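You operate a simulated robot arm through the tools that you are given. There is no shell and no other tool.

Carry out the task below with a simulated robot arm. There is one attempt and no reset: what you move stays moved.

Task
Free the strap, open the arch and lift the guard and the carton off.
Fine: rock the pawl to FREE first; both go on the strapping table.
Where things are to end (x, y in the base frame): edge guard within 0.08 m of [0.18, -0.62]; carton within 0.08 m of [0.01, -0.46].

The check looks at the end state, three seconds after you hand in, the way a careful person would. Anything else that was tipped, shoved, dropped, spilled or broken makes it a failure.

Robot
A 6-joint arm with a two-finger parallel gripper, fixed in place. Base frame: the origin is at the foot of the arm, x ahead of it, y to its left, z up. Lengths are in m, angles in rad, forces in N, time in s.
With the tool pointing down near the work surface it reaches from about 0.28 to 0.64 m from the base axis. Its first joint turns from -2.007 to 2.007 rad. Payload 3.43 kg.
Tool frame: the origin (TCP) lies between the finger pads and is the grasp point; the fingertips stand 0.034 m ahead of it; z points along the fingers, y is the line along which they close. Largest opening 0.128 m; finger width 0.024, thickness 0.012; the body of the gripper, 0.048 by 0.13 m, starts 0.096 m behind the TCP.
Orientation is that of the tool frame in the base frame, as a unit quaternion [w, x, y, z]. With the fingers straight down and closing along the base's y, the tool's x points along the base's -x, its y along +y and its z along -z.

Tools
- The arm moves only by the tool send_rows. Its argument "deltas" is a list that holds one entry, the list of rows, each a list of 7 numbers: the shift along the base's x, y, z in units of 25 mm (1.0 is 25 mm), then the turn, a rotation vector about the base's x, y, z in units of 6 degrees (1.0 is 6 degrees), then the closure, from 0 (fully open) to 1 (shut). In form: [[[tx, ty, tz, ax, ay, az, gripper], ...]]. A call has 1 to 20 rows; each row shifts and turns the commanded pose from where the row before left it. A call with a number of a shift or a turn outside -1 to 1 is refused whole. A row lasts 0.2 s, in which the tool goes at most 0.05 m and 0.15 rad; a call with a longer step from one row to the next is refused whole, and so is a gripper value outside its range. A pose out of reach is approached as far as the arm can. The call stops where the force on the tool passes 90 N (or 10 N more than at its start, if that is more) or the arm is blocked; 0.2 s more then pass. The fingers move at their own pace (about 0.153 m/s each) and stop on an object; they squeeze with about 32 N. The grip force told is the motor's: it shows also when the fingers shut on nothing. Time passes only in rows, and 0.2 s behind the last, so rows that do not move let the fingers close. It gives the time, the measured TCP pose, the force on the tool (base axes), the opening and the grip force at its end, in the units of the frame above (readings bear some noise), with the torque about the TCP (base axes, N m) and any sound that the robot's microphone picked up, and new pictures: "show" is both (left out), scene, wrist or none.
- Cameras (640 x 400 px; columns grow to the right, rows downward): "scene" is fixed at [0.0408, -0.4885, 1.4083]; the picture's right is [0.44, -0.90, 0.00], its down [-0.70, -0.34, -0.63] and it looks along [0.56, 0.28, -0.78] (base axes); focal length 214 px, centre (320, 200). "wrist" rides on the gripper at [0.076, -0.011, -0.16] in the tool frame; the picture's right is [0.15, 0.99, 0.00], its down [-0.88, 0.13, -0.46] and it looks along [-0.45, 0.07, 0.89] (tool axes); focal length 234 px, centre (320, 200).
- raise_lower(by): slides the trunk up (or, below 0, down) by that many m; the arm rides with it, the base frame stays. It gives what a move gives, with no picture.
- probe_pixels(camera, pixels): for up to 12 pixels [column, row] of the newest picture of that camera ("zoom" is the newest enlarged one), the place [x, y, z] in the base frame of the surface seen there, good to about 0.003 m, but the place of the scene camera against the robot may be out by one fixed shift of up to 0.025 m in any direction. The clock stands still meanwhile.
- zoom(camera, box): a new picture of the part [left, top, right, bottom] of that camera's present view, enlarged. The clock stands still meanwhile.
- close_job(): hands the job in; it is judged then, once.

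Unless the task says otherwise, let go and move clear before handing in.

The tools are called after "Call:" as name(argument=value, ...) on one line, values as JSON. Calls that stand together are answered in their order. send_rows: Moves the arm, as the interface text tells. Its arguments: {"type":"object","properties":{"deltas":{"type":"array","items":{"type":"array","items":{"type":"array","items":{"type":"number"}}}},"show":{"type":"string","enum":["both","scene","wrist","none"]}},"required":["deltas"]} The other tools are called the same way: raise_lower (by) slides the trunk up or down; probe_pixels (camera, pixels) gives the place of the surface under pixels of a picture; zoom (camera, box) takes an enlarged picture of a part of a camera's view; close_job () hands the job in.

At the start:

```text
time: 0.0
eef_pos: [0.2696, -0.281, 1.36]
orientation: [0.0, 0.001, 1.0, 0.0]
contact_force: [-1.4, 0.9, 0.0]
wrist_torque: [0.02, -0.03, 0.01]
gripper_width: 0.1282
gripper_force: 0.1
trunk travel left (down, up): [-0.9, 0.09]
```

scene: 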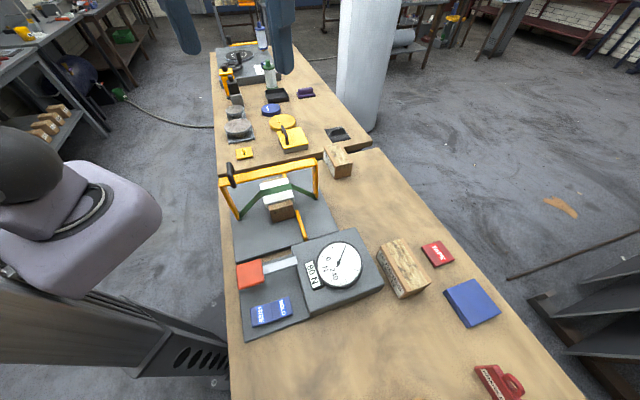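
wrist: 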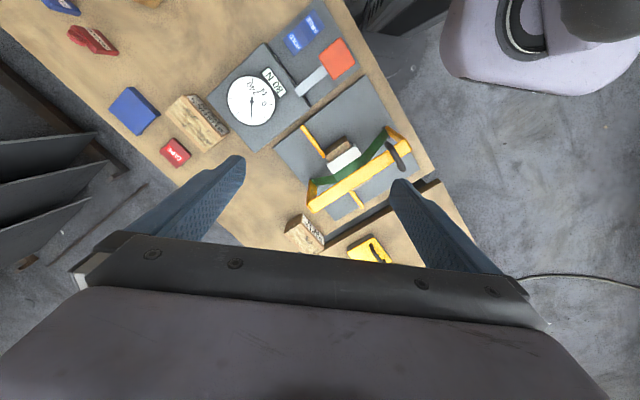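

The scene picture shows a yellow arch over a grey board with a strap, a white guard and a brown carton (around pixel 280,195), and a gauge with a lever and paddle (250,275). I'll zoom in on both before moving anything.

Call:
zoom(camera="scene", box=[210, 140, 370, 260])

Call:
zoom(camera="scene", box=[220, 220, 400, 340])

Call:
zoom(camera="wrist", box=[260, 80, 450, 220])

Call:
zoom(camera="wrist", box=[190, 0, 400, 150])

```text
3.33 times, centred on (290, 200) of scene
```

zoom: 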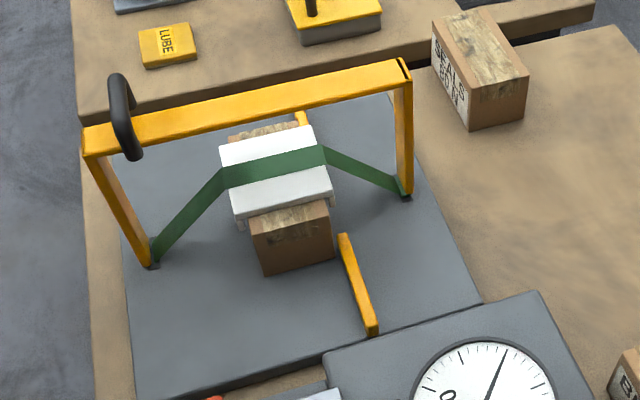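

```text
3.33 times, centred on (310, 280) of scene
```

zoom: 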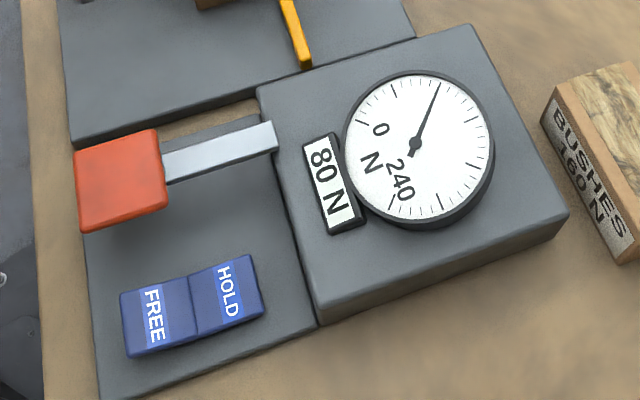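

```text
2.86 times, centred on (355, 150) of wrist
```

zoom: 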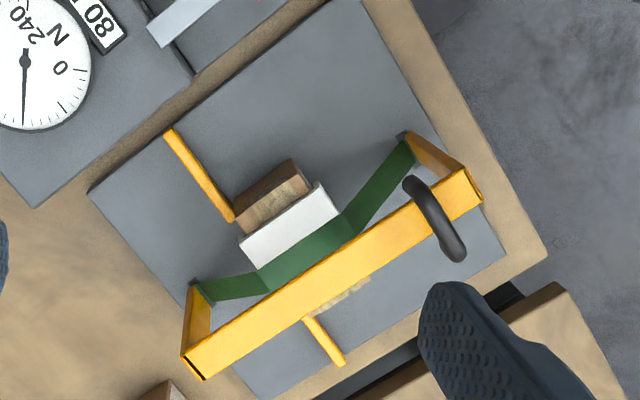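

```text
2.67 times, centred on (295, 75) of wrist
```

zoom: 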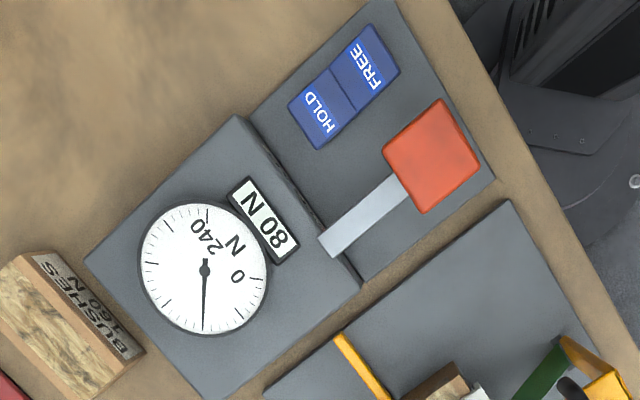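

The rocker reads FREE on the near side and HOLD on the far side, and the dial needle is partway up. I'll probe places on the rocker, lever, arch, strap, guard, carton and table.

Call:
zoom(camera="scene", box=[220, 220, 400, 340])

Call:
probe_pixels(camera="scene", pixels=[[258, 315], [284, 306], [271, 311], [250, 275], [238, 270], [280, 265], [295, 262], [240, 310], [300, 320], [340, 265], [238, 345], [400, 330]])

Call:
probe_pixels(camera="scene", pixels=[[231, 174], [270, 169], [312, 161], [248, 206], [311, 188], [278, 183], [283, 205], [280, 212], [300, 222], [301, 210], [235, 257], [260, 240]])

Call:
probe_pixels(camera="wrist", pixels=[[309, 26], [298, 38], [337, 58], [321, 75], [348, 152], [343, 145], [345, 162], [395, 148], [388, 135], [318, 207], [350, 184], [310, 130]])

```text
3.33 times, centred on (310, 280) of scene
```

zoom: 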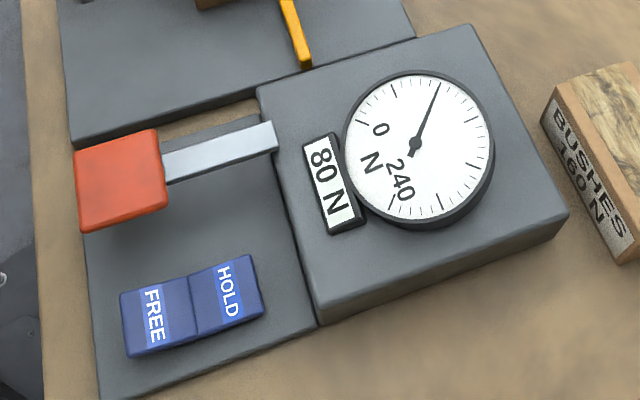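

```text
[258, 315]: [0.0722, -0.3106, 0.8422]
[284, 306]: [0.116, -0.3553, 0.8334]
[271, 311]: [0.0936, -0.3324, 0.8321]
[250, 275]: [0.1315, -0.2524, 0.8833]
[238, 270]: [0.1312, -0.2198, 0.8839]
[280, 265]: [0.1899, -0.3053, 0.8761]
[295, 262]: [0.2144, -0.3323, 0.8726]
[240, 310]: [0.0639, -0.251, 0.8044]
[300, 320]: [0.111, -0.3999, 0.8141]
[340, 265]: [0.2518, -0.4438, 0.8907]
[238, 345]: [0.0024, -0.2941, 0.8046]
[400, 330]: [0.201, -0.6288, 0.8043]
```

```text
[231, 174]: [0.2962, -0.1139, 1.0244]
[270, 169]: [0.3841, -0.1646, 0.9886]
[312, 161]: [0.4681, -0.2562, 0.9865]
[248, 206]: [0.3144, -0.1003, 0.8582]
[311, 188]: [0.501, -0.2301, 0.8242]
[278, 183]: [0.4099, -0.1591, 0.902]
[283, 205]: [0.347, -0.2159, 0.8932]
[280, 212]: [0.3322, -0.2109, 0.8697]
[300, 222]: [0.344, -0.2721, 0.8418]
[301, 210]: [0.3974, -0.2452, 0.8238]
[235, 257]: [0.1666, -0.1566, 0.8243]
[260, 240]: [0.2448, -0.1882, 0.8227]
```

```text
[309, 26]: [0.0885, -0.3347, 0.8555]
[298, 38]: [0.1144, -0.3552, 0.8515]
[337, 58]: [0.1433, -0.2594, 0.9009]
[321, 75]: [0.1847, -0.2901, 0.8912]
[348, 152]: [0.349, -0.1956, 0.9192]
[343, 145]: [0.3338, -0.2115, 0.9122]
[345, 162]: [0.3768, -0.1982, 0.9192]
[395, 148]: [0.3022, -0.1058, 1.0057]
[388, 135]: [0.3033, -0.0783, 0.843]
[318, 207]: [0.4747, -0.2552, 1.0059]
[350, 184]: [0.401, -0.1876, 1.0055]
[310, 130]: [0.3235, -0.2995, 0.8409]
```

Comparing the two cameras on the arch top (scene 0.987, wrist 1.006), the scene camera reads about 0.018 m low. I'll slide the trunk down a bit for a closer wrist view of the arch and rocker.

Call:
raise_lower(by=-0.2)

```text
time: 2.2
eef_pos: [0.2697, -0.2794, 1.1596]
orientation: [0.0, 0.0, 1.0, 0.0]
contact_force: [0.4, 0.4, -0.3]
wrist_torque: [0.0, 0.01, -0.01]
gripper_width: 0.1281
gripper_force: 0.1
trunk travel left (down, up): [-0.7, 0.29]
```

The trunk is down 0.2 m with no contact. I'll send one still row to get fresh pictures.

Call:
send_rows(deltas=[[[0, 0, 0, 0, 0, 0, 0]]], show="both")

```text
time: 2.6
eef_pos: [0.2705, -0.2797, 1.1598]
orientation: [0.0, -0.001, 1.0, 0.001]
contact_force: [-0.7, -0.7, 0.1]
wrist_torque: [-0.01, -0.05, -0.01]
gripper_width: 0.1281
gripper_force: 0.0
trunk travel left (down, up): [-0.7, 0.29]
```

scene: 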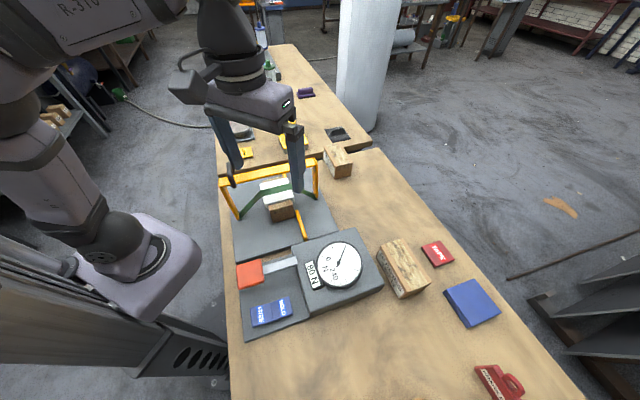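
wrist: 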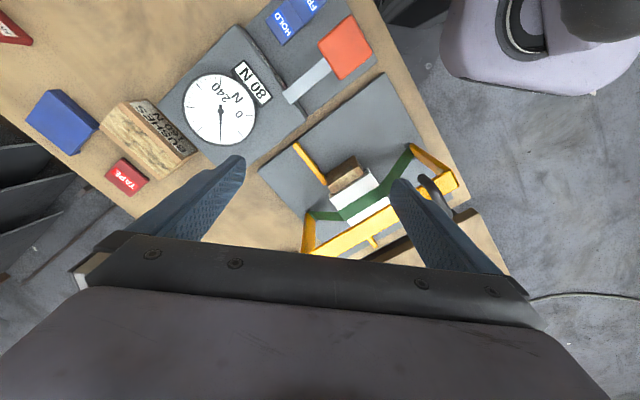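

The wrist view now shows the arch and lever more closely. I'll probe the parts in wrist coordinates.

Call:
zoom(camera="wrist", box=[250, 60, 470, 260])

Call:
probe_pixels(camera="wrist", pixels=[[290, 22], [312, 6], [330, 40], [355, 50], [305, 85], [275, 50], [222, 105], [310, 160], [345, 172], [358, 185], [372, 200], [455, 186]])

Call:
probe_pixels(camera="wrist", pixels=[[440, 155], [430, 180], [448, 200], [310, 240], [305, 215], [375, 243], [408, 150], [320, 212], [330, 185], [385, 150], [350, 130], [372, 180]])

```text
2.00 times, centred on (360, 160) of wrist
```

zoom: 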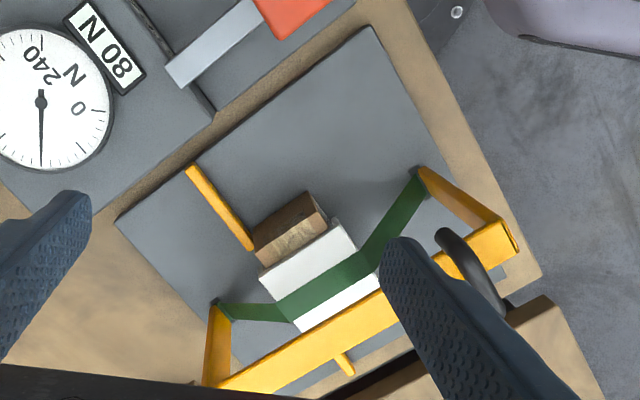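

```text
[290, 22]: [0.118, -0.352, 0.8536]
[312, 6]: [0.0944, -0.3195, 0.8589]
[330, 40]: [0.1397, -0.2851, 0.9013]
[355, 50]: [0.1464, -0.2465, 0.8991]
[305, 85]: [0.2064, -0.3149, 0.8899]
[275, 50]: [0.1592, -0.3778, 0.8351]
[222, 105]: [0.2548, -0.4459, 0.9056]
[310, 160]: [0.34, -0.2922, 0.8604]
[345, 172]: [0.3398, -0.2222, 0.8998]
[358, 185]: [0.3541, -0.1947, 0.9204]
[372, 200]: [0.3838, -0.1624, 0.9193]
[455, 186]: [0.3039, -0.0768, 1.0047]
```

```text
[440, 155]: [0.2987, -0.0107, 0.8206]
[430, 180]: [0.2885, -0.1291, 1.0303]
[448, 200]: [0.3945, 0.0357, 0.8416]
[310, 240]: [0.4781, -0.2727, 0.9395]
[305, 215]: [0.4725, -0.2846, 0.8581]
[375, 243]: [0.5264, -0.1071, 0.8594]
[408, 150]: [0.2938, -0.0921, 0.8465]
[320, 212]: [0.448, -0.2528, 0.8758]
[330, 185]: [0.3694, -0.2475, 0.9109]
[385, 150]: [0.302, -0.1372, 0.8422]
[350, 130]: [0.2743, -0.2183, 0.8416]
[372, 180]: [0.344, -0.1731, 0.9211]
```

The rocker's FREE end sits higher (about z 0.859) than HOLD (0.854), so it is latched on HOLD. I'll turn the hand about 49 degrees to line up with the table and move over the rocker for a close look.

Call:
send_rows(deltas=[[[-0.85, -0.25, 0, 0, 0, 1, 0.5], [-0.85, -0.25, 0, 0, 0, 1, 1], [-0.85, -0.25, 0, 0, 0, 1, 1], [-0.85, -0.25, 0, 0, 0, 1, 1], [-0.85, -0.25, 0, 0, 0, 1, 1], [-0.85, -0.25, 0, 0, 0, 1, 1], [-0.85, -0.25, 0, 0, 0, 1, 1], [-0.85, -0.25, 0, 0, 0, 1, 1], [0, 0, 0, 0, 0, 0.2, 1]]], show="both")

```text
time: 4.6
eef_pos: [0.099, -0.3302, 1.1611]
orientation: [-0.001, -0.417, 0.909, 0.001]
contact_force: [0.2, 0.6, 0.9]
wrist_torque: [-0.01, 0.01, 0.03]
gripper_width: 0.0003
gripper_force: 32.2
trunk travel left (down, up): [-0.7, 0.29]
```

scene: 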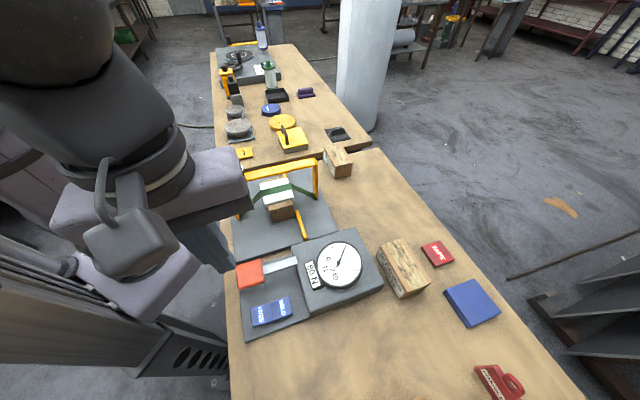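
wrist: 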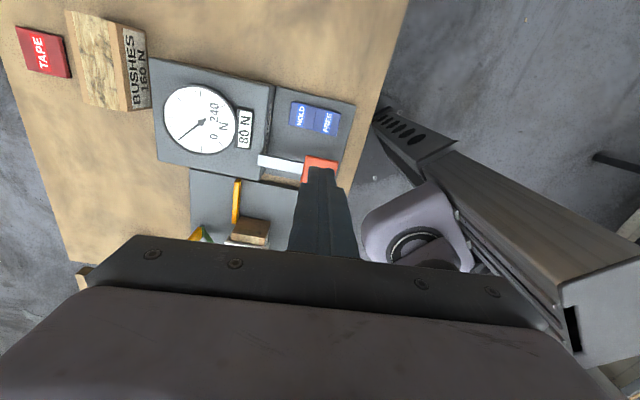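

The hand is now lined up with the table and the rocker shows clearly at wrist pixels (300,115) HOLD and (328,122) FREE. I'll zoom and probe for exact places.

Call:
zoom(camera="wrist", box=[240, 70, 380, 190])

Call:
probe_pixels(camera="wrist", pixels=[[292, 115], [300, 115], [313, 119], [320, 120], [328, 121], [337, 123], [327, 110], [328, 132], [320, 160], [280, 162], [263, 160], [345, 95]])

```text
3.33 times, centred on (310, 130) of wrist
```

zoom: 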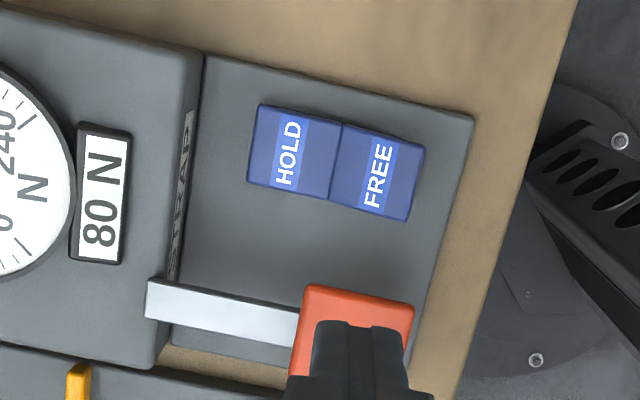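

```text
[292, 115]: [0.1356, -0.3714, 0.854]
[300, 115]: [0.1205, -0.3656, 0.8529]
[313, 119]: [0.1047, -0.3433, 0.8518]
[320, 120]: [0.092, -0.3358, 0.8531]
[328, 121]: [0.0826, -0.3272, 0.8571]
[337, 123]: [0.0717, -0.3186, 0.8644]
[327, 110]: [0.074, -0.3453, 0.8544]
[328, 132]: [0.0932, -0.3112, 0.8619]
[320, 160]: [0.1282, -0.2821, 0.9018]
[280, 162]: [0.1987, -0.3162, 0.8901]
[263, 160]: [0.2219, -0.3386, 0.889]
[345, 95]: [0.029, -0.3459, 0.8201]
```

The FREE pad's outer part is at about (0.077, -0.323, 0.860). I'll shift over it with closed fingers, then lower the trunk to bring the fingertips well above the pad.

Call:
send_rows(deltas=[[[-0.44, 0.14, 0, 0, 0, 0, 1], [-0.44, 0.14, 0, 0, 0, 0, 1], [0, 0, 0, 0, 0, 0, 1]]], show="none")

Call:
raise_lower(by=-0.2)

Call:
send_rows(deltas=[[[0, 0, 0, 0, 0, 0, 1]]], show="both")

```text
time: 5.4
eef_pos: [0.0788, -0.3219, 1.1597]
orientation: [0.0, -0.416, 0.909, 0.0]
contact_force: [-0.4, -0.5, -0.5]
wrist_torque: [0.03, 0.0, 0.01]
gripper_width: 0.0001
gripper_force: 31.4
trunk travel left (down, up): [-0.7, 0.29]
```

```text
time: 7.5
eef_pos: [0.0786, -0.3223, 0.9605]
orientation: [0.0, -0.417, 0.909, 0.0]
contact_force: [0.6, -0.5, -0.2]
wrist_torque: [-0.05, 0.0, 0.0]
gripper_width: 0.0
gripper_force: 32.1
trunk travel left (down, up): [-0.5, 0.49]
```

```text
time: 7.9
eef_pos: [0.0771, -0.323, 0.9587]
orientation: [0.0, -0.416, 0.909, 0.0]
contact_force: [0.6, 0.1, 0.1]
wrist_torque: [0.05, -0.01, 0.02]
gripper_width: 0.0
gripper_force: 31.9
trunk travel left (down, up): [-0.5, 0.49]
```

scene: 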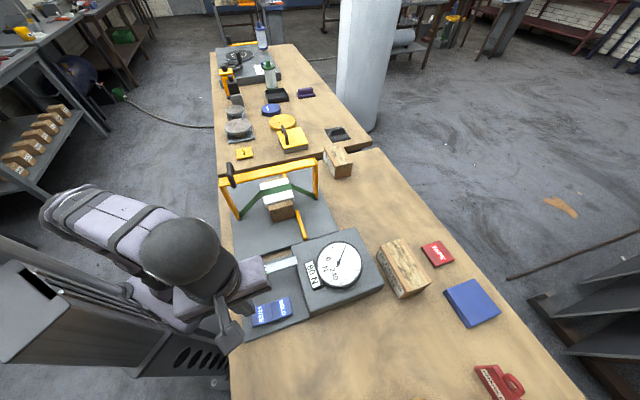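
wrist: 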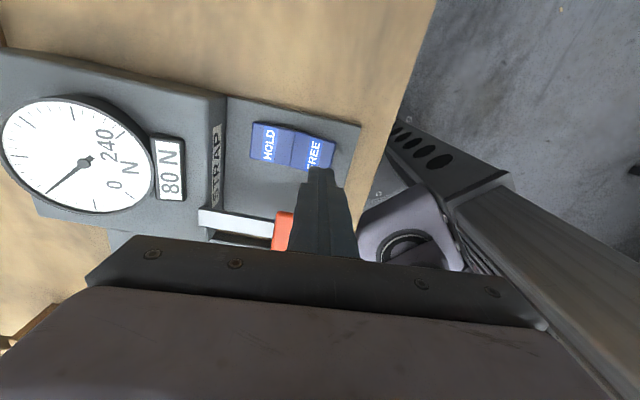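

The fingertips are about 0.065 m above the FREE pad and the needle reads near 80 N. I'll descend to just above it, then press in small steps.

Call:
send_rows(deltas=[[[0, 0, -0.8, 0, 0, 0, 1], [0, 0, -0.8, 0, 0, 0, 1], [0, 0, -0.5, 0, 0, 0, 1], [0, 0, 0, 0, 0, 0, 1]]], show="wrist")

```text
time: 8.9
eef_pos: [0.0783, -0.3236, 0.9082]
orientation: [0.0, -0.416, 0.909, 0.0]
contact_force: [0.6, -0.3, 0.5]
wrist_torque: [-0.01, -0.07, 0.0]
gripper_width: 0.0001
gripper_force: 31.5
trunk travel left (down, up): [-0.5, 0.49]
```

wrist: 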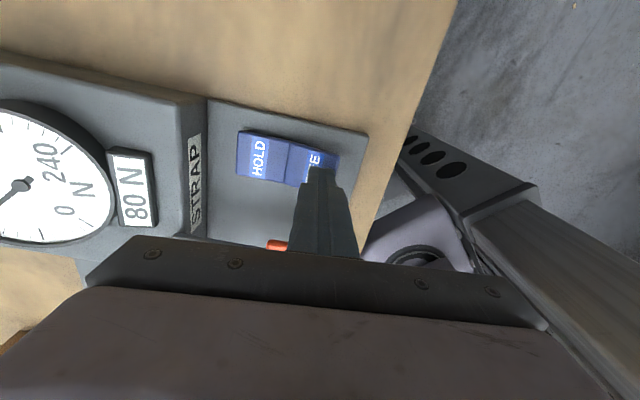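

The tips are about 14 mm above the FREE pad and centred on it. Now I'll press down in small steps.

Call:
send_rows(deltas=[[[0, 0, -0.4, 0, 0, 0, 1], [0, 0, -0.2, 0, 0, 0, 1], [0, 0, -0.2, 0, 0, 0, 1], [0, 0, -0.2, 0, 0, 0, 1]]], show="wrist")

```text
time: 9.9
eef_pos: [0.0795, -0.323, 0.8844]
orientation: [-0.001, -0.416, 0.909, -0.002]
contact_force: [0.3, 1.3, 15.4]
wrist_torque: [0.24, 0.03, 0.04]
gripper_width: 0.0001
gripper_force: 31.8
trunk travel left (down, up): [-0.5, 0.49]
```

wrist: 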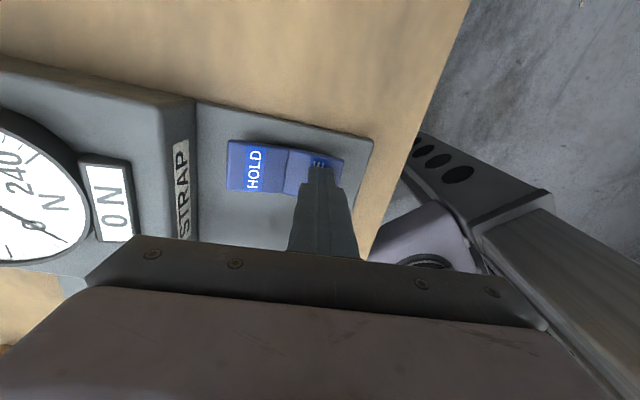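

The window now reads "0 N" and the needle has dropped to 0, with 15 N on the tool, so the pawl has gone to FREE. I'll lift off straight up and check the rocker and lever.

Call:
send_rows(deltas=[[[0, 0, 0.6, 0, 0, 0, 1], [0, 0, 1, 0, 0, 0, 1], [0, 0, 1, 0, 0, 0, 1], [0, 0, 1, 0, 0, 0, 1]]], show="both")

Call:
raise_lower(by=0.2)

Call:
send_rows(deltas=[[[0, 0, 0, 0, 0, 0, 1]]], show="both")

Call:
zoom(camera="wrist", box=[160, 70, 380, 250])

Call:
zoom(camera="scene", box=[210, 140, 400, 340])

```text
time: 10.9
eef_pos: [0.0791, -0.3221, 0.9731]
orientation: [0.0, -0.416, 0.909, 0.0]
contact_force: [0.7, 0.0, 0.1]
wrist_torque: [-0.01, 0.02, 0.02]
gripper_width: 0.0002
gripper_force: 32.2
trunk travel left (down, up): [-0.5, 0.49]
```

scene: 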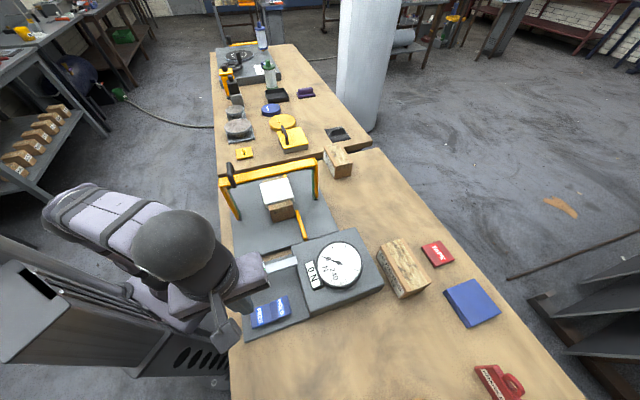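
wrist: 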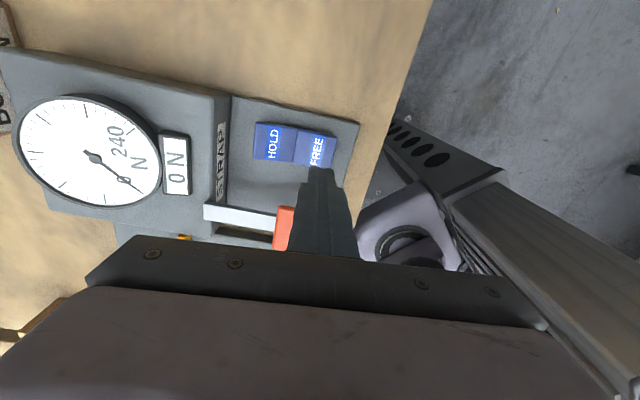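

```text
time: 13.1
eef_pos: [0.0794, -0.3224, 1.1719]
orientation: [0.0, -0.417, 0.909, 0.0]
contact_force: [-0.1, 0.5, -0.3]
wrist_torque: [0.02, 0.05, 0.03]
gripper_width: 0.0
gripper_force: 32.3
trunk travel left (down, up): [-0.7, 0.29]
```

```text
time: 13.5
eef_pos: [0.0779, -0.3228, 1.1722]
orientation: [-0.001, -0.417, 0.909, 0.0]
contact_force: [-0.8, 0.0, 0.2]
wrist_torque: [-0.01, 0.02, -0.01]
gripper_width: 0.0
gripper_force: 32.0
trunk travel left (down, up): [-0.7, 0.29]
```

scene: 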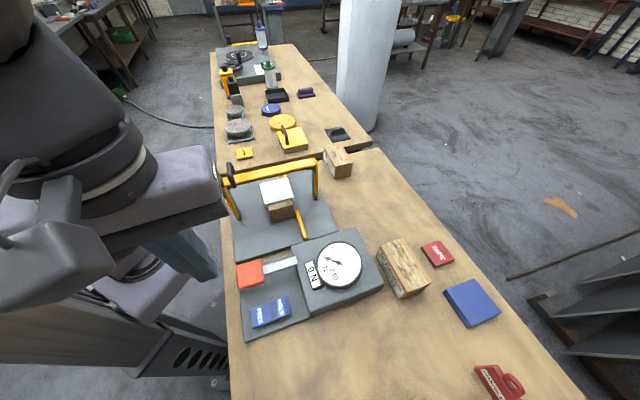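
wrist: 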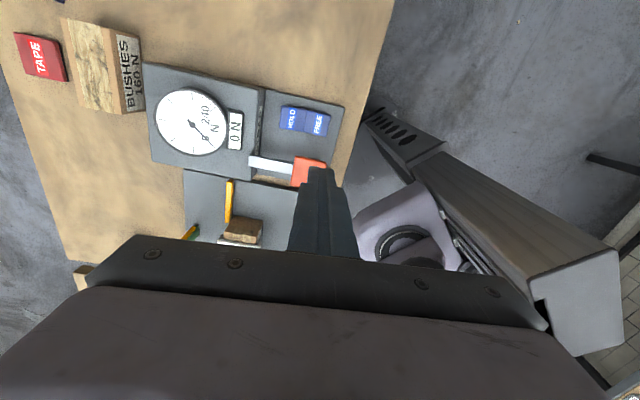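

```text
2.22 times, centred on (270, 160) of wrist
```

zoom: 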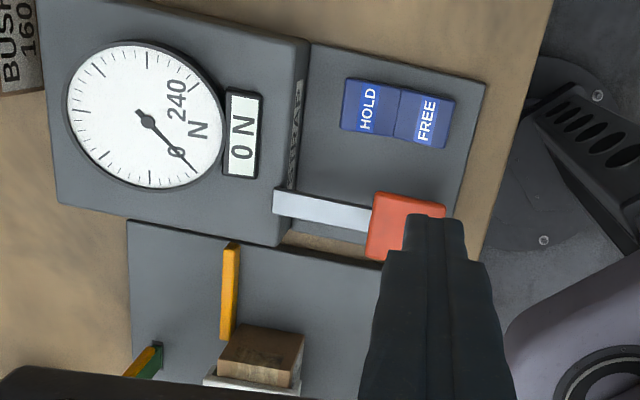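

```text
2.00 times, centred on (305, 240) of scene
```

zoom: 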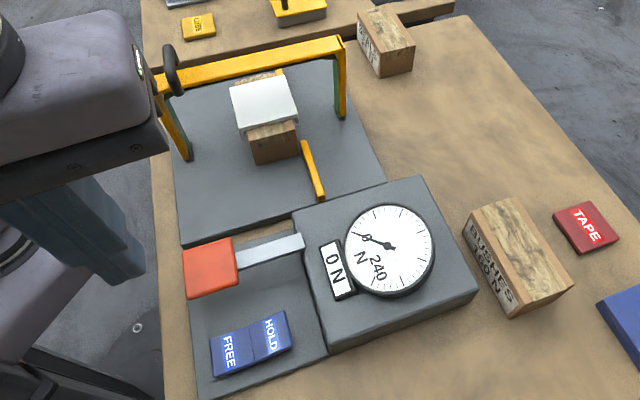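

The rocker is on FREE, the gauge reads 0 N, and the strap has gone slack and drawn back to the arch legs. Next I'll move over the board at the same height to look closely at the arch handle and hinges.

Call:
send_rows(deltas=[[[0.976, 0.336, 0, 0, 0, 0, 1], [0.976, 0.336, 0, 0, 0, 0, 1], [0.976, 0.336, 0, 0, 0, 0, 1], [0.976, 0.336, 0, 0, 0, 0, 1], [0.976, 0.336, 0, 0, 0, 0, 1], [0.976, 0.336, 0, 0, 0, 0, 1], [0.976, 0.336, 0, 0, 0, 0, 1], [0.976, 0.336, 0, 0, 0, 0, 1], [0.976, 0.336, 0, 0, 0, 0, 1], [0.976, 0.336, 0, 0, 0, 0, 1], [0, 0, 0, 0, 0, 0, 1]]], show="both")

Call:
zoom(camera="wrist", box=[240, 80, 480, 260])

```text
time: 15.9
eef_pos: [0.323, -0.2386, 1.1747]
orientation: [0.0, -0.416, 0.909, 0.0]
contact_force: [0.7, 0.7, -0.5]
wrist_torque: [0.0, 0.0, 0.0]
gripper_width: 0.0001
gripper_force: 32.5
trunk travel left (down, up): [-0.7, 0.29]
```

scene: 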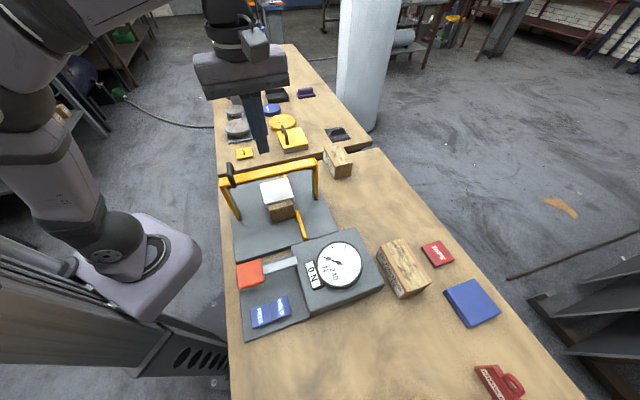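
wrist: 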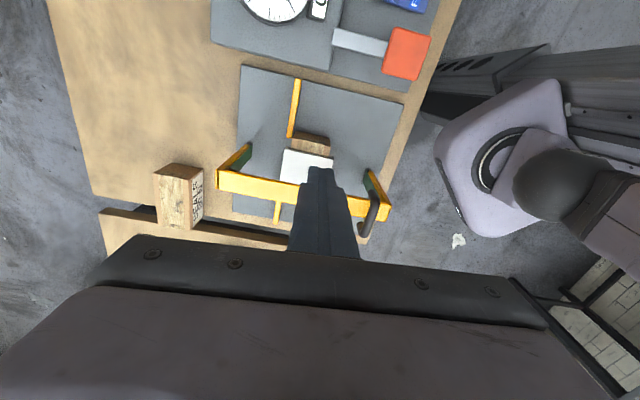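

```text
2.22 times, centred on (360, 170) of wrist
```

zoom: 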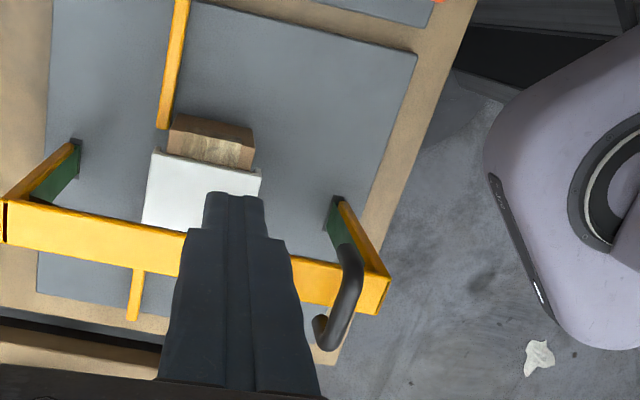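

The strap (green) now lies along the arch legs and the guard is free on the carton. I'll probe the handle, bar, feet, guard and carton from this view.

Call:
zoom(camera="wrist", box=[330, 150, 410, 250])

Call:
probe_pixels(camera="zoom", pixels=[[320, 150], [325, 200], [330, 240], [300, 270], [270, 320], [345, 180], [350, 220], [300, 100], [380, 250], [420, 270], [280, 300], [330, 290]])

Call:
probe_pixels(camera="wrist", pixels=[[220, 180], [260, 190], [300, 190], [385, 210], [372, 172], [248, 146], [290, 160], [325, 158], [285, 178], [312, 142], [296, 100], [278, 210]])

```text
4.00 times, centred on (370, 200) of wrist
```

zoom: 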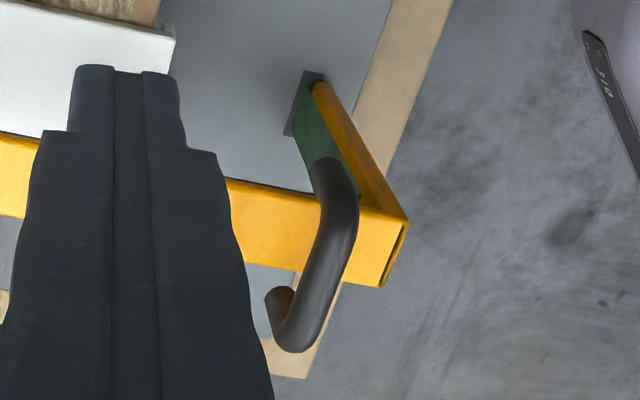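

```text
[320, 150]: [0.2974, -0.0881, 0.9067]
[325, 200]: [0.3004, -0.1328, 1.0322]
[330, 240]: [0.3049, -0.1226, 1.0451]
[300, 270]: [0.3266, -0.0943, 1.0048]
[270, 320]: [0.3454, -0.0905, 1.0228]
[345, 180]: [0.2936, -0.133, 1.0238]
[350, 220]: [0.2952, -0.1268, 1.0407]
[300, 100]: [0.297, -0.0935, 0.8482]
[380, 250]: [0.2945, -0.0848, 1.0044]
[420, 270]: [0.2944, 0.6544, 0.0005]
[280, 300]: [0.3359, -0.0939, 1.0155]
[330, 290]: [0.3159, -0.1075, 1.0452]
```

```text
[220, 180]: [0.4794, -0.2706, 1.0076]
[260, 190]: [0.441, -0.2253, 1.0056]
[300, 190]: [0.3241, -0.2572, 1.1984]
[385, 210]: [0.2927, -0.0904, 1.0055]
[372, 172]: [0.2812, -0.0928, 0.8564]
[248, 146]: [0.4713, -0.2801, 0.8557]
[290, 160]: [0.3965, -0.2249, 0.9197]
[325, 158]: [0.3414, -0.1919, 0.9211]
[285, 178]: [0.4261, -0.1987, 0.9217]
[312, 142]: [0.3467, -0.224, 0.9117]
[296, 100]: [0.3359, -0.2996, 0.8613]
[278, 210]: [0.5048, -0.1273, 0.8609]
```

The handle is a rod running across the bar near d=0.30 (about x 0.31, y -0.115) with its top at z 1.045. Before choosing a swing direction, I'll check what lies beyond the arch on the far side.

Call:
zoom(camera="scene", box=[200, 100, 360, 220])

Call:
probe_pixels(camera="scene", pixels=[[245, 153], [240, 159], [293, 143], [240, 130], [232, 163], [260, 157], [300, 157], [338, 165], [224, 205], [228, 180], [280, 170], [325, 152]])

Call:
probe_pixels(camera="wrist", pixels=[[240, 205], [240, 220], [130, 220], [130, 235], [365, 228], [270, 220], [272, 230], [175, 190], [397, 110], [240, 100], [320, 85], [235, 210]])

```text
3.33 times, centred on (280, 160) of scene
```

zoom: 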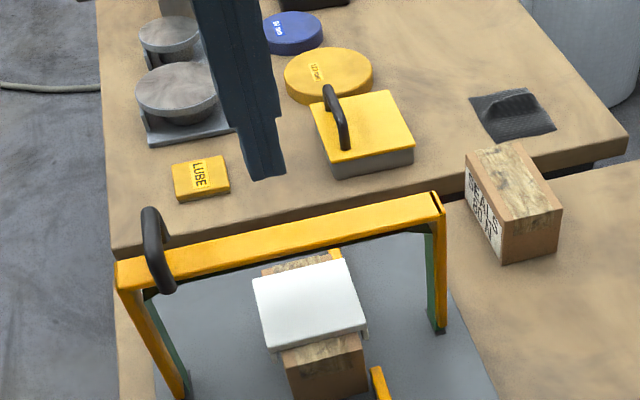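

```text
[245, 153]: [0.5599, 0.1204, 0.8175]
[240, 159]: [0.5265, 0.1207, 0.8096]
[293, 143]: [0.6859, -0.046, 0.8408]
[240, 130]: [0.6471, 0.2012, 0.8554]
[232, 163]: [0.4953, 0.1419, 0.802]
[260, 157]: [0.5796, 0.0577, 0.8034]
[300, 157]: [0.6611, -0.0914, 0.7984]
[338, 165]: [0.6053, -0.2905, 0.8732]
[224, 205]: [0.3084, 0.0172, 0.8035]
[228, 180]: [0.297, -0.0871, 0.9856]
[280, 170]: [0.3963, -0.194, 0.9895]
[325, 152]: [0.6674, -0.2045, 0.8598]
```

```text
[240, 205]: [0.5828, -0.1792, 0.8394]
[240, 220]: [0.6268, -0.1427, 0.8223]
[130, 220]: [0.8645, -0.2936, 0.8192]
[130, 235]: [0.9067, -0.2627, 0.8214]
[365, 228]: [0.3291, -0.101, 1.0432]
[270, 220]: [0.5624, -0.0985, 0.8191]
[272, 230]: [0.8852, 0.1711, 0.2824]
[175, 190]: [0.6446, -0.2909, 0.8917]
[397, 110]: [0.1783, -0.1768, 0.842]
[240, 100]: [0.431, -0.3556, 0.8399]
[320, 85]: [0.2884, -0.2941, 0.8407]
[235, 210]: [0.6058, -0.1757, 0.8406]
```

The far side beyond the arch is clear board out to about n=0.30. I need to know where the arch hinges, so I'll zoom on both feet.

Call:
zoom(camera="wrist", box=[210, 130, 270, 200])

Call:
zoom(camera="wrist", box=[350, 155, 400, 215])

Call:
zoom(camera="scene", box=[215, 180, 255, 225])

Call:
zoom(camera="scene", box=[295, 155, 335, 210])

```text
5.71 times, centred on (240, 165) of wrist
```

zoom: 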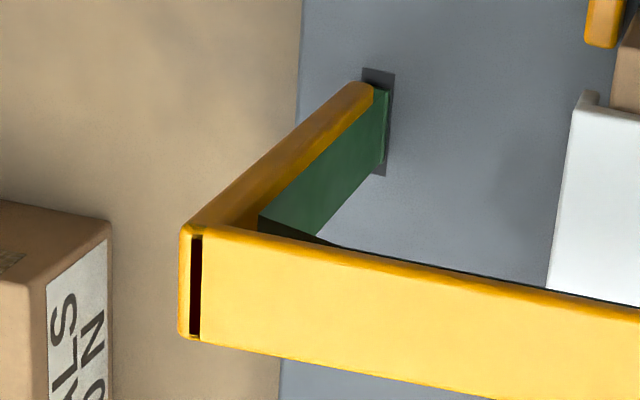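

```text
6.67 times, centred on (375, 185) of wrist
```

zoom: 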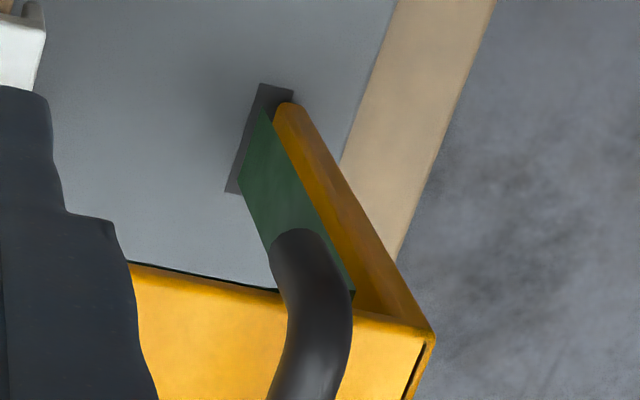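

```text
8.89 times, centred on (235, 202) of scene
```

zoom: 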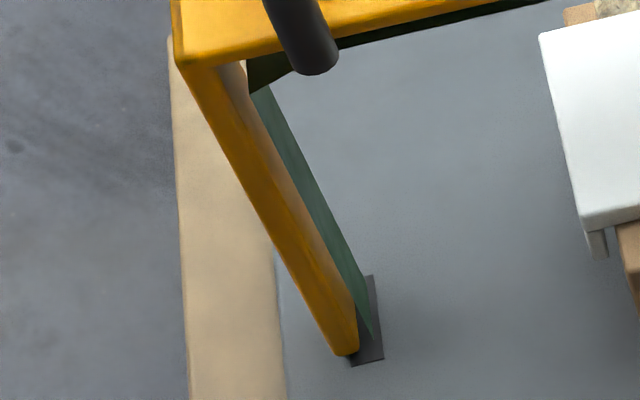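

```text
7.27 times, centred on (315, 182) of scene
```

zoom: 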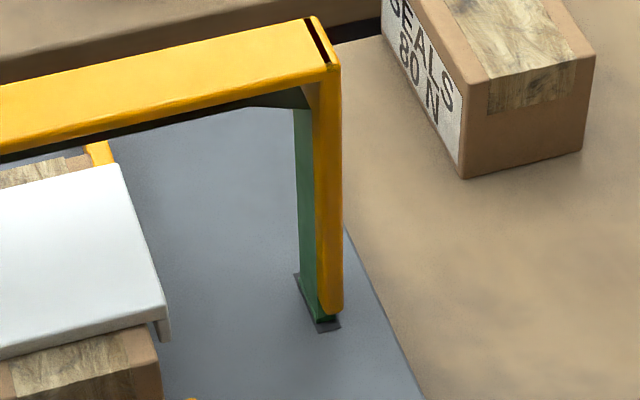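

Both feet look alike and the strap lies flat along the inside of the arch, so it should swing with it. I'll come over the handle at a safe height with the hand squared to the table and fingers partly open.

Call:
send_rows(deltas=[[[-0.04, 0.864, 0, 0, 0, -0.11, 0.5], [-0.04, 0.864, 0, 0, 0, -0.11, 0.5], [-0.04, 0.864, 0, 0, 0, -0.11, 0.5], [-0.04, 0.864, 0, 0, 0, -0.11, 0.5], [-0.04, 0.864, 0, 0, 0, -0.11, 0.5], [-0.04, 0.864, 0, 0, 0, -0.11, 0.5], [0, 0, 0, 0, 0, 0, 0.5]]], show="both")

Call:
zoom(camera="wrist", box=[240, 80, 480, 240])

```text
time: 17.5
eef_pos: [0.3164, -0.1105, 1.173]
orientation: [0.0, -0.385, 0.923, 0.0]
contact_force: [0.0, -0.4, -0.1]
wrist_torque: [0.03, 0.01, 0.03]
gripper_width: 0.0642
gripper_force: 0.0
trunk travel left (down, up): [-0.7, 0.29]
```

scene: 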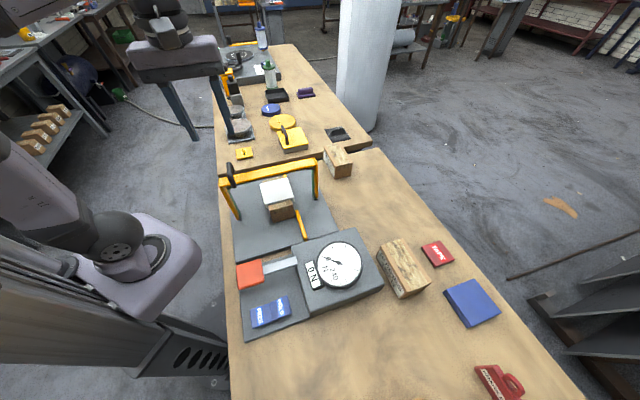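
wrist: 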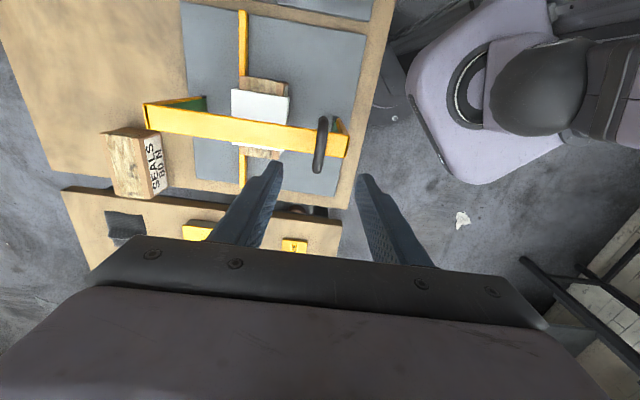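

```text
2.50 times, centred on (360, 160) of wrist
```

zoom: 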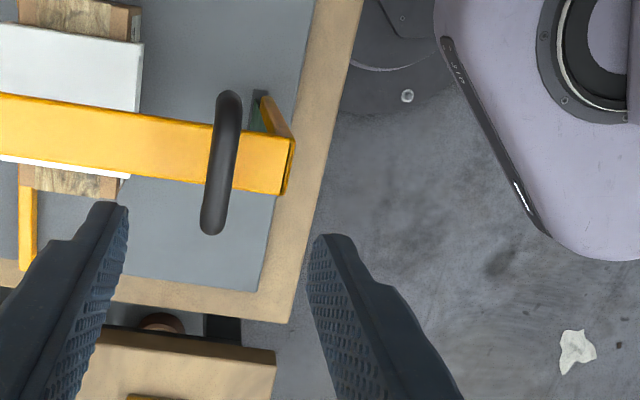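

The handle rod is clear at wrist zoom (220,160) between the two fingers' lines. I'll probe it precisely from here.

Call:
probe_pixels(camera="zoom", pixels=[[228, 100], [226, 130], [222, 160], [217, 190], [212, 220], [205, 125], [240, 190], [285, 160], [30, 110], [120, 120], [275, 105], [100, 60]])

Call:
probe_pixels(camera="wrist", pixels=[[150, 115], [243, 30], [243, 165], [205, 105], [262, 85], [262, 152], [235, 93], [290, 100], [186, 190], [340, 190], [365, 40], [180, 10]])

```text
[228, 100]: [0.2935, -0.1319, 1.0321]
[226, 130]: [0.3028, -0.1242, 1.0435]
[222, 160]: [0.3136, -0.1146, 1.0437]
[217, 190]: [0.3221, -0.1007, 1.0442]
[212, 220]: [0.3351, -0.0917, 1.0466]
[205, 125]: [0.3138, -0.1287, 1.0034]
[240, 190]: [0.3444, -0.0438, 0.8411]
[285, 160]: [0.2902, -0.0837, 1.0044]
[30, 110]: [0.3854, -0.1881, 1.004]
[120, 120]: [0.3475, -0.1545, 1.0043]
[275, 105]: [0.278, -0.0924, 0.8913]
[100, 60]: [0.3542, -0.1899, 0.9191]
```

```text
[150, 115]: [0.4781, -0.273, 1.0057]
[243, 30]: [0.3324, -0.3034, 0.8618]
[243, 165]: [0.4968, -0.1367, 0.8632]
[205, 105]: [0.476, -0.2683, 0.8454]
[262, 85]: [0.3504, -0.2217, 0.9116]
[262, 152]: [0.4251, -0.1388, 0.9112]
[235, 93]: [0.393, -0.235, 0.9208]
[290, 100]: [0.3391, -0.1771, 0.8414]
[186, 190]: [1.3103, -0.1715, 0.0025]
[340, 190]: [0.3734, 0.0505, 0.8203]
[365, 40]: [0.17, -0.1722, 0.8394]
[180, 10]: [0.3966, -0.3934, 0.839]
```

The rod centre is at about (0.314, -0.112), top z 1.044, and the TCP sits right over it. I'll go straight down to z≈1.048, leaving the tips just above the bar.

Call:
send_rows(deltas=[[[-0.04, 0, -1, 0, 0, 0, 0.5], [-0.04, 0, -1, 0, 0, 0, 0.5], [0, 0, -1, 0, 0, 0, 0.5], [0, 0, -1, 0, 0, 0, 0.5], [0, 0, -1, 0, 0, 0, 0.5], [0, 0, 0, 0, 0, 0, 0.5]]], show="both")

Call:
zoom(camera="wrist", box=[220, 80, 440, 240])

```text
time: 18.9
eef_pos: [0.3139, -0.1082, 1.0474]
orientation: [0.0, -0.384, 0.923, 0.0]
contact_force: [0.3, -0.4, -0.2]
wrist_torque: [0.0, 0.02, 0.02]
gripper_width: 0.064
gripper_force: 0.1
trunk travel left (down, up): [-0.7, 0.29]
```

scene: 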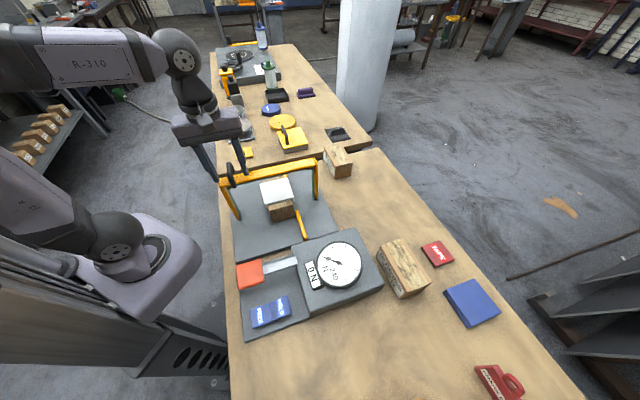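
wrist: 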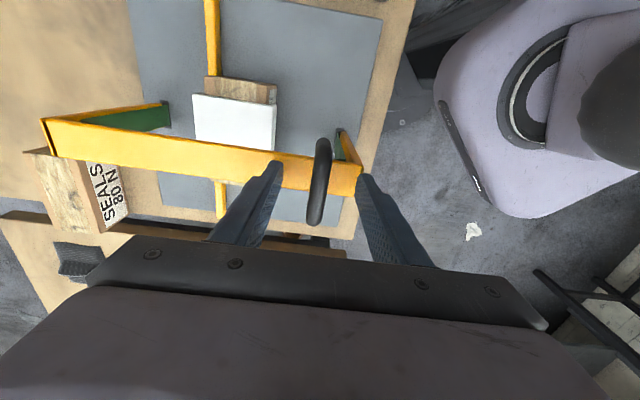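

```text
2.50 times, centred on (330, 160) of wrist
```

zoom: 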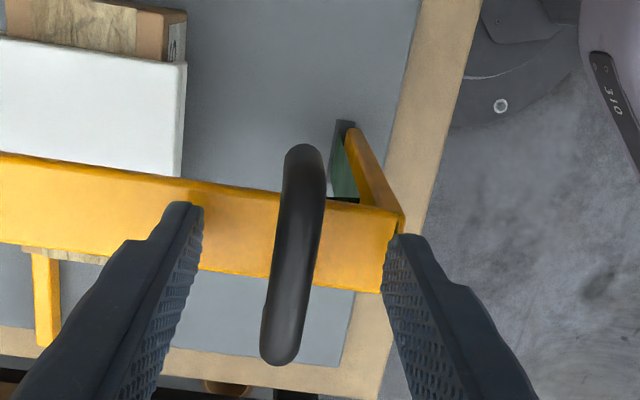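

The fingers straddle the rod with the bar just below the tips and no contact force. Now I'll close on the handle and let the grip settle.

Call:
send_rows(deltas=[[[0, 0, 0, 0, 0, 0, 0.8], [0, 0, 0, 0, 0, 0, 1], [0, 0, 0, 0, 0, 0, 1]]], show="wrist")

```text
time: 19.7
eef_pos: [0.3145, -0.11, 1.0477]
orientation: [0.001, -0.385, 0.923, 0.0]
contact_force: [3.1, -3.1, -1.3]
wrist_torque: [-0.06, -0.04, -0.33]
gripper_width: 0.0135
gripper_force: 44.4
trunk travel left (down, up): [-0.7, 0.29]
```

wrist: 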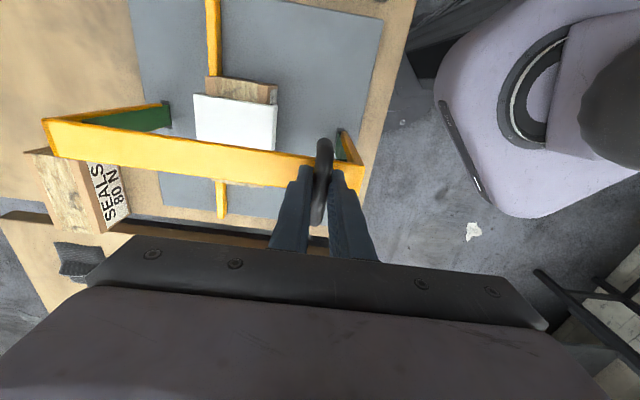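

The grip holds the 13.5 mm rod with only about 4 N sideways. I'll try a gentle 10 mm push towards the far side (+x,+y) and read the force.

Call:
send_rows(deltas=[[[0.14, 0.14, 0, 0, 0, 0, 1], [0.14, 0.14, 0, 0, 0, 0, 1], [0, 0, 0, 0, 0, 0, 1]]], show="none")

```text
time: 20.5
eef_pos: [0.3157, -0.1088, 1.0468]
orientation: [-0.004, -0.384, 0.923, -0.001]
contact_force: [-24.5, -26.4, -3.5]
wrist_torque: [0.1, 0.04, -0.35]
gripper_width: 0.0136
gripper_force: 45.2
trunk travel left (down, up): [-0.7, 0.29]
```

Pushing +n moved it just 2 mm against 36 N, so it is stopped that way. I'll go back and try the same distance towards the near side.

Call:
send_rows(deltas=[[[-0.14, -0.14, 0, 0, 0, 0, 1], [-0.14, -0.14, 0, 0, 0, 0, 1], [0, 0, 0, 0, 0, 0, 1]]], show="none")

Call:
send_rows(deltas=[[[-0.14, -0.14, 0, 0, 0, 0, 1], [-0.14, -0.14, 0, 0, 0, 0, 1], [0, 0, 0, 0, 0, 0, 1]]], show="none")

```text
time: 21.3
eef_pos: [0.3169, -0.108, 1.0495]
orientation: [0.001, -0.385, 0.923, 0.0]
contact_force: [-0.4, -1.6, -2.1]
wrist_torque: [-0.69, 0.62, -0.25]
gripper_width: 0.0136
gripper_force: 44.2
trunk travel left (down, up): [-0.7, 0.29]
```

```text
time: 22.1
eef_pos: [0.3153, -0.1085, 1.0471]
orientation: [0.006, -0.384, 0.923, 0.001]
contact_force: [32.9, 26.6, 3.8]
wrist_torque: [0.05, -0.03, -0.18]
gripper_width: 0.0138
gripper_force: 45.3
trunk travel left (down, up): [-0.7, 0.29]
```

It is stopped that way too (about 42 N), so the hinge does not run between the feet. I'll return to neutral and test a small lift instead, which would fit a hinge at the far foot.

Call:
send_rows(deltas=[[[0.14, 0.14, 0, 0, 0, 0, 1], [0.14, 0.14, 0, 0, 0, 0, 1], [0, 0, 0, 0, 0, 0, 1]]], show="none")

Call:
send_rows(deltas=[[[0.0, 0.0, 0.2, 0, 0, 0, 1], [0, 0, 0.2, 0, 0, 0, 1], [0, 0, 0, 0, 0, 0, 1]]], show="scene")

```text
time: 22.9
eef_pos: [0.3161, -0.1083, 1.0472]
orientation: [0.0, -0.384, 0.923, 0.0]
contact_force: [10.4, 2.6, 6.9]
wrist_torque: [0.89, -1.0, -0.29]
gripper_width: 0.0137
gripper_force: 45.4
trunk travel left (down, up): [-0.7, 0.29]
```

```text
time: 23.7
eef_pos: [0.3191, -0.1127, 1.055]
orientation: [-0.001, -0.384, 0.923, -0.002]
contact_force: [20.0, -14.3, -25.1]
wrist_torque: [-0.84, 0.66, -0.36]
gripper_width: 0.0137
gripper_force: 45.0
trunk travel left (down, up): [-0.7, 0.29]
```

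scene: 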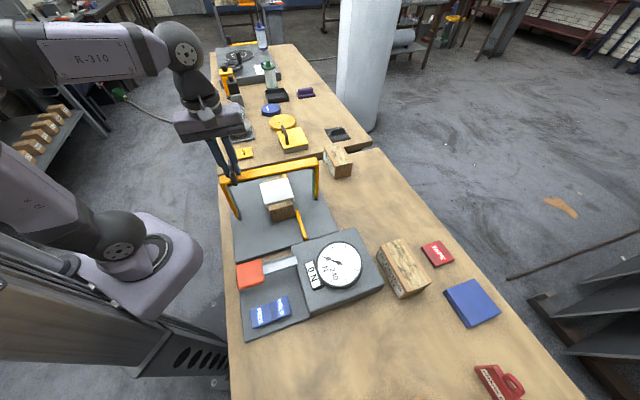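

Lifting worked: the rod rose 8 mm and drew 5 mm outward along the bar, so the arch hinges at the far foot like a gate tipping up and away. I'll follow that arc about the far foot (about (0.374, -0.273) in plan, z 0.85), slowly, with the tool upright.

Call:
send_rows(deltas=[[[0.294, -0.294, 0.26, 0, 0, 0, 1], [0.294, -0.294, 0.26, 0, 0, 0, 1], [0.32, -0.32, 0.424, 0, 0, 0, 1], [0.334, -0.334, 0.4, 0, 0, 0, 1], [0.348, -0.348, 0.372, 0, 0, 0, 1], [0, 0, 0, 0, 0, 0, 1]]], show="both")

```text
time: 25.1
eef_pos: [0.3549, -0.147, 1.1012]
orientation: [0.001, -0.385, 0.923, -0.001]
contact_force: [-0.6, 5.1, 3.8]
wrist_torque: [-0.16, 0.45, -0.72]
gripper_width: 0.0137
gripper_force: 44.6
trunk travel left (down, up): [-0.7, 0.29]
```

scene: 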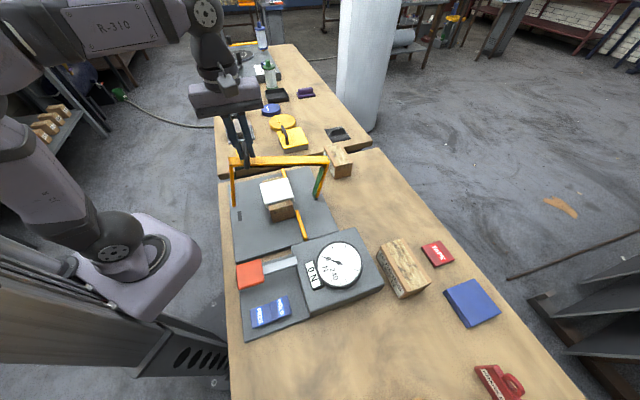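
wrist: 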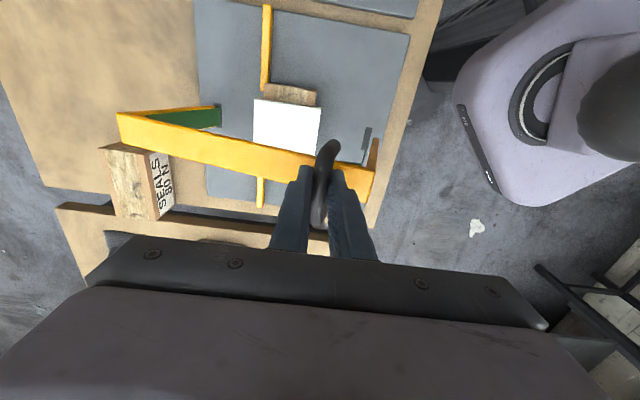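

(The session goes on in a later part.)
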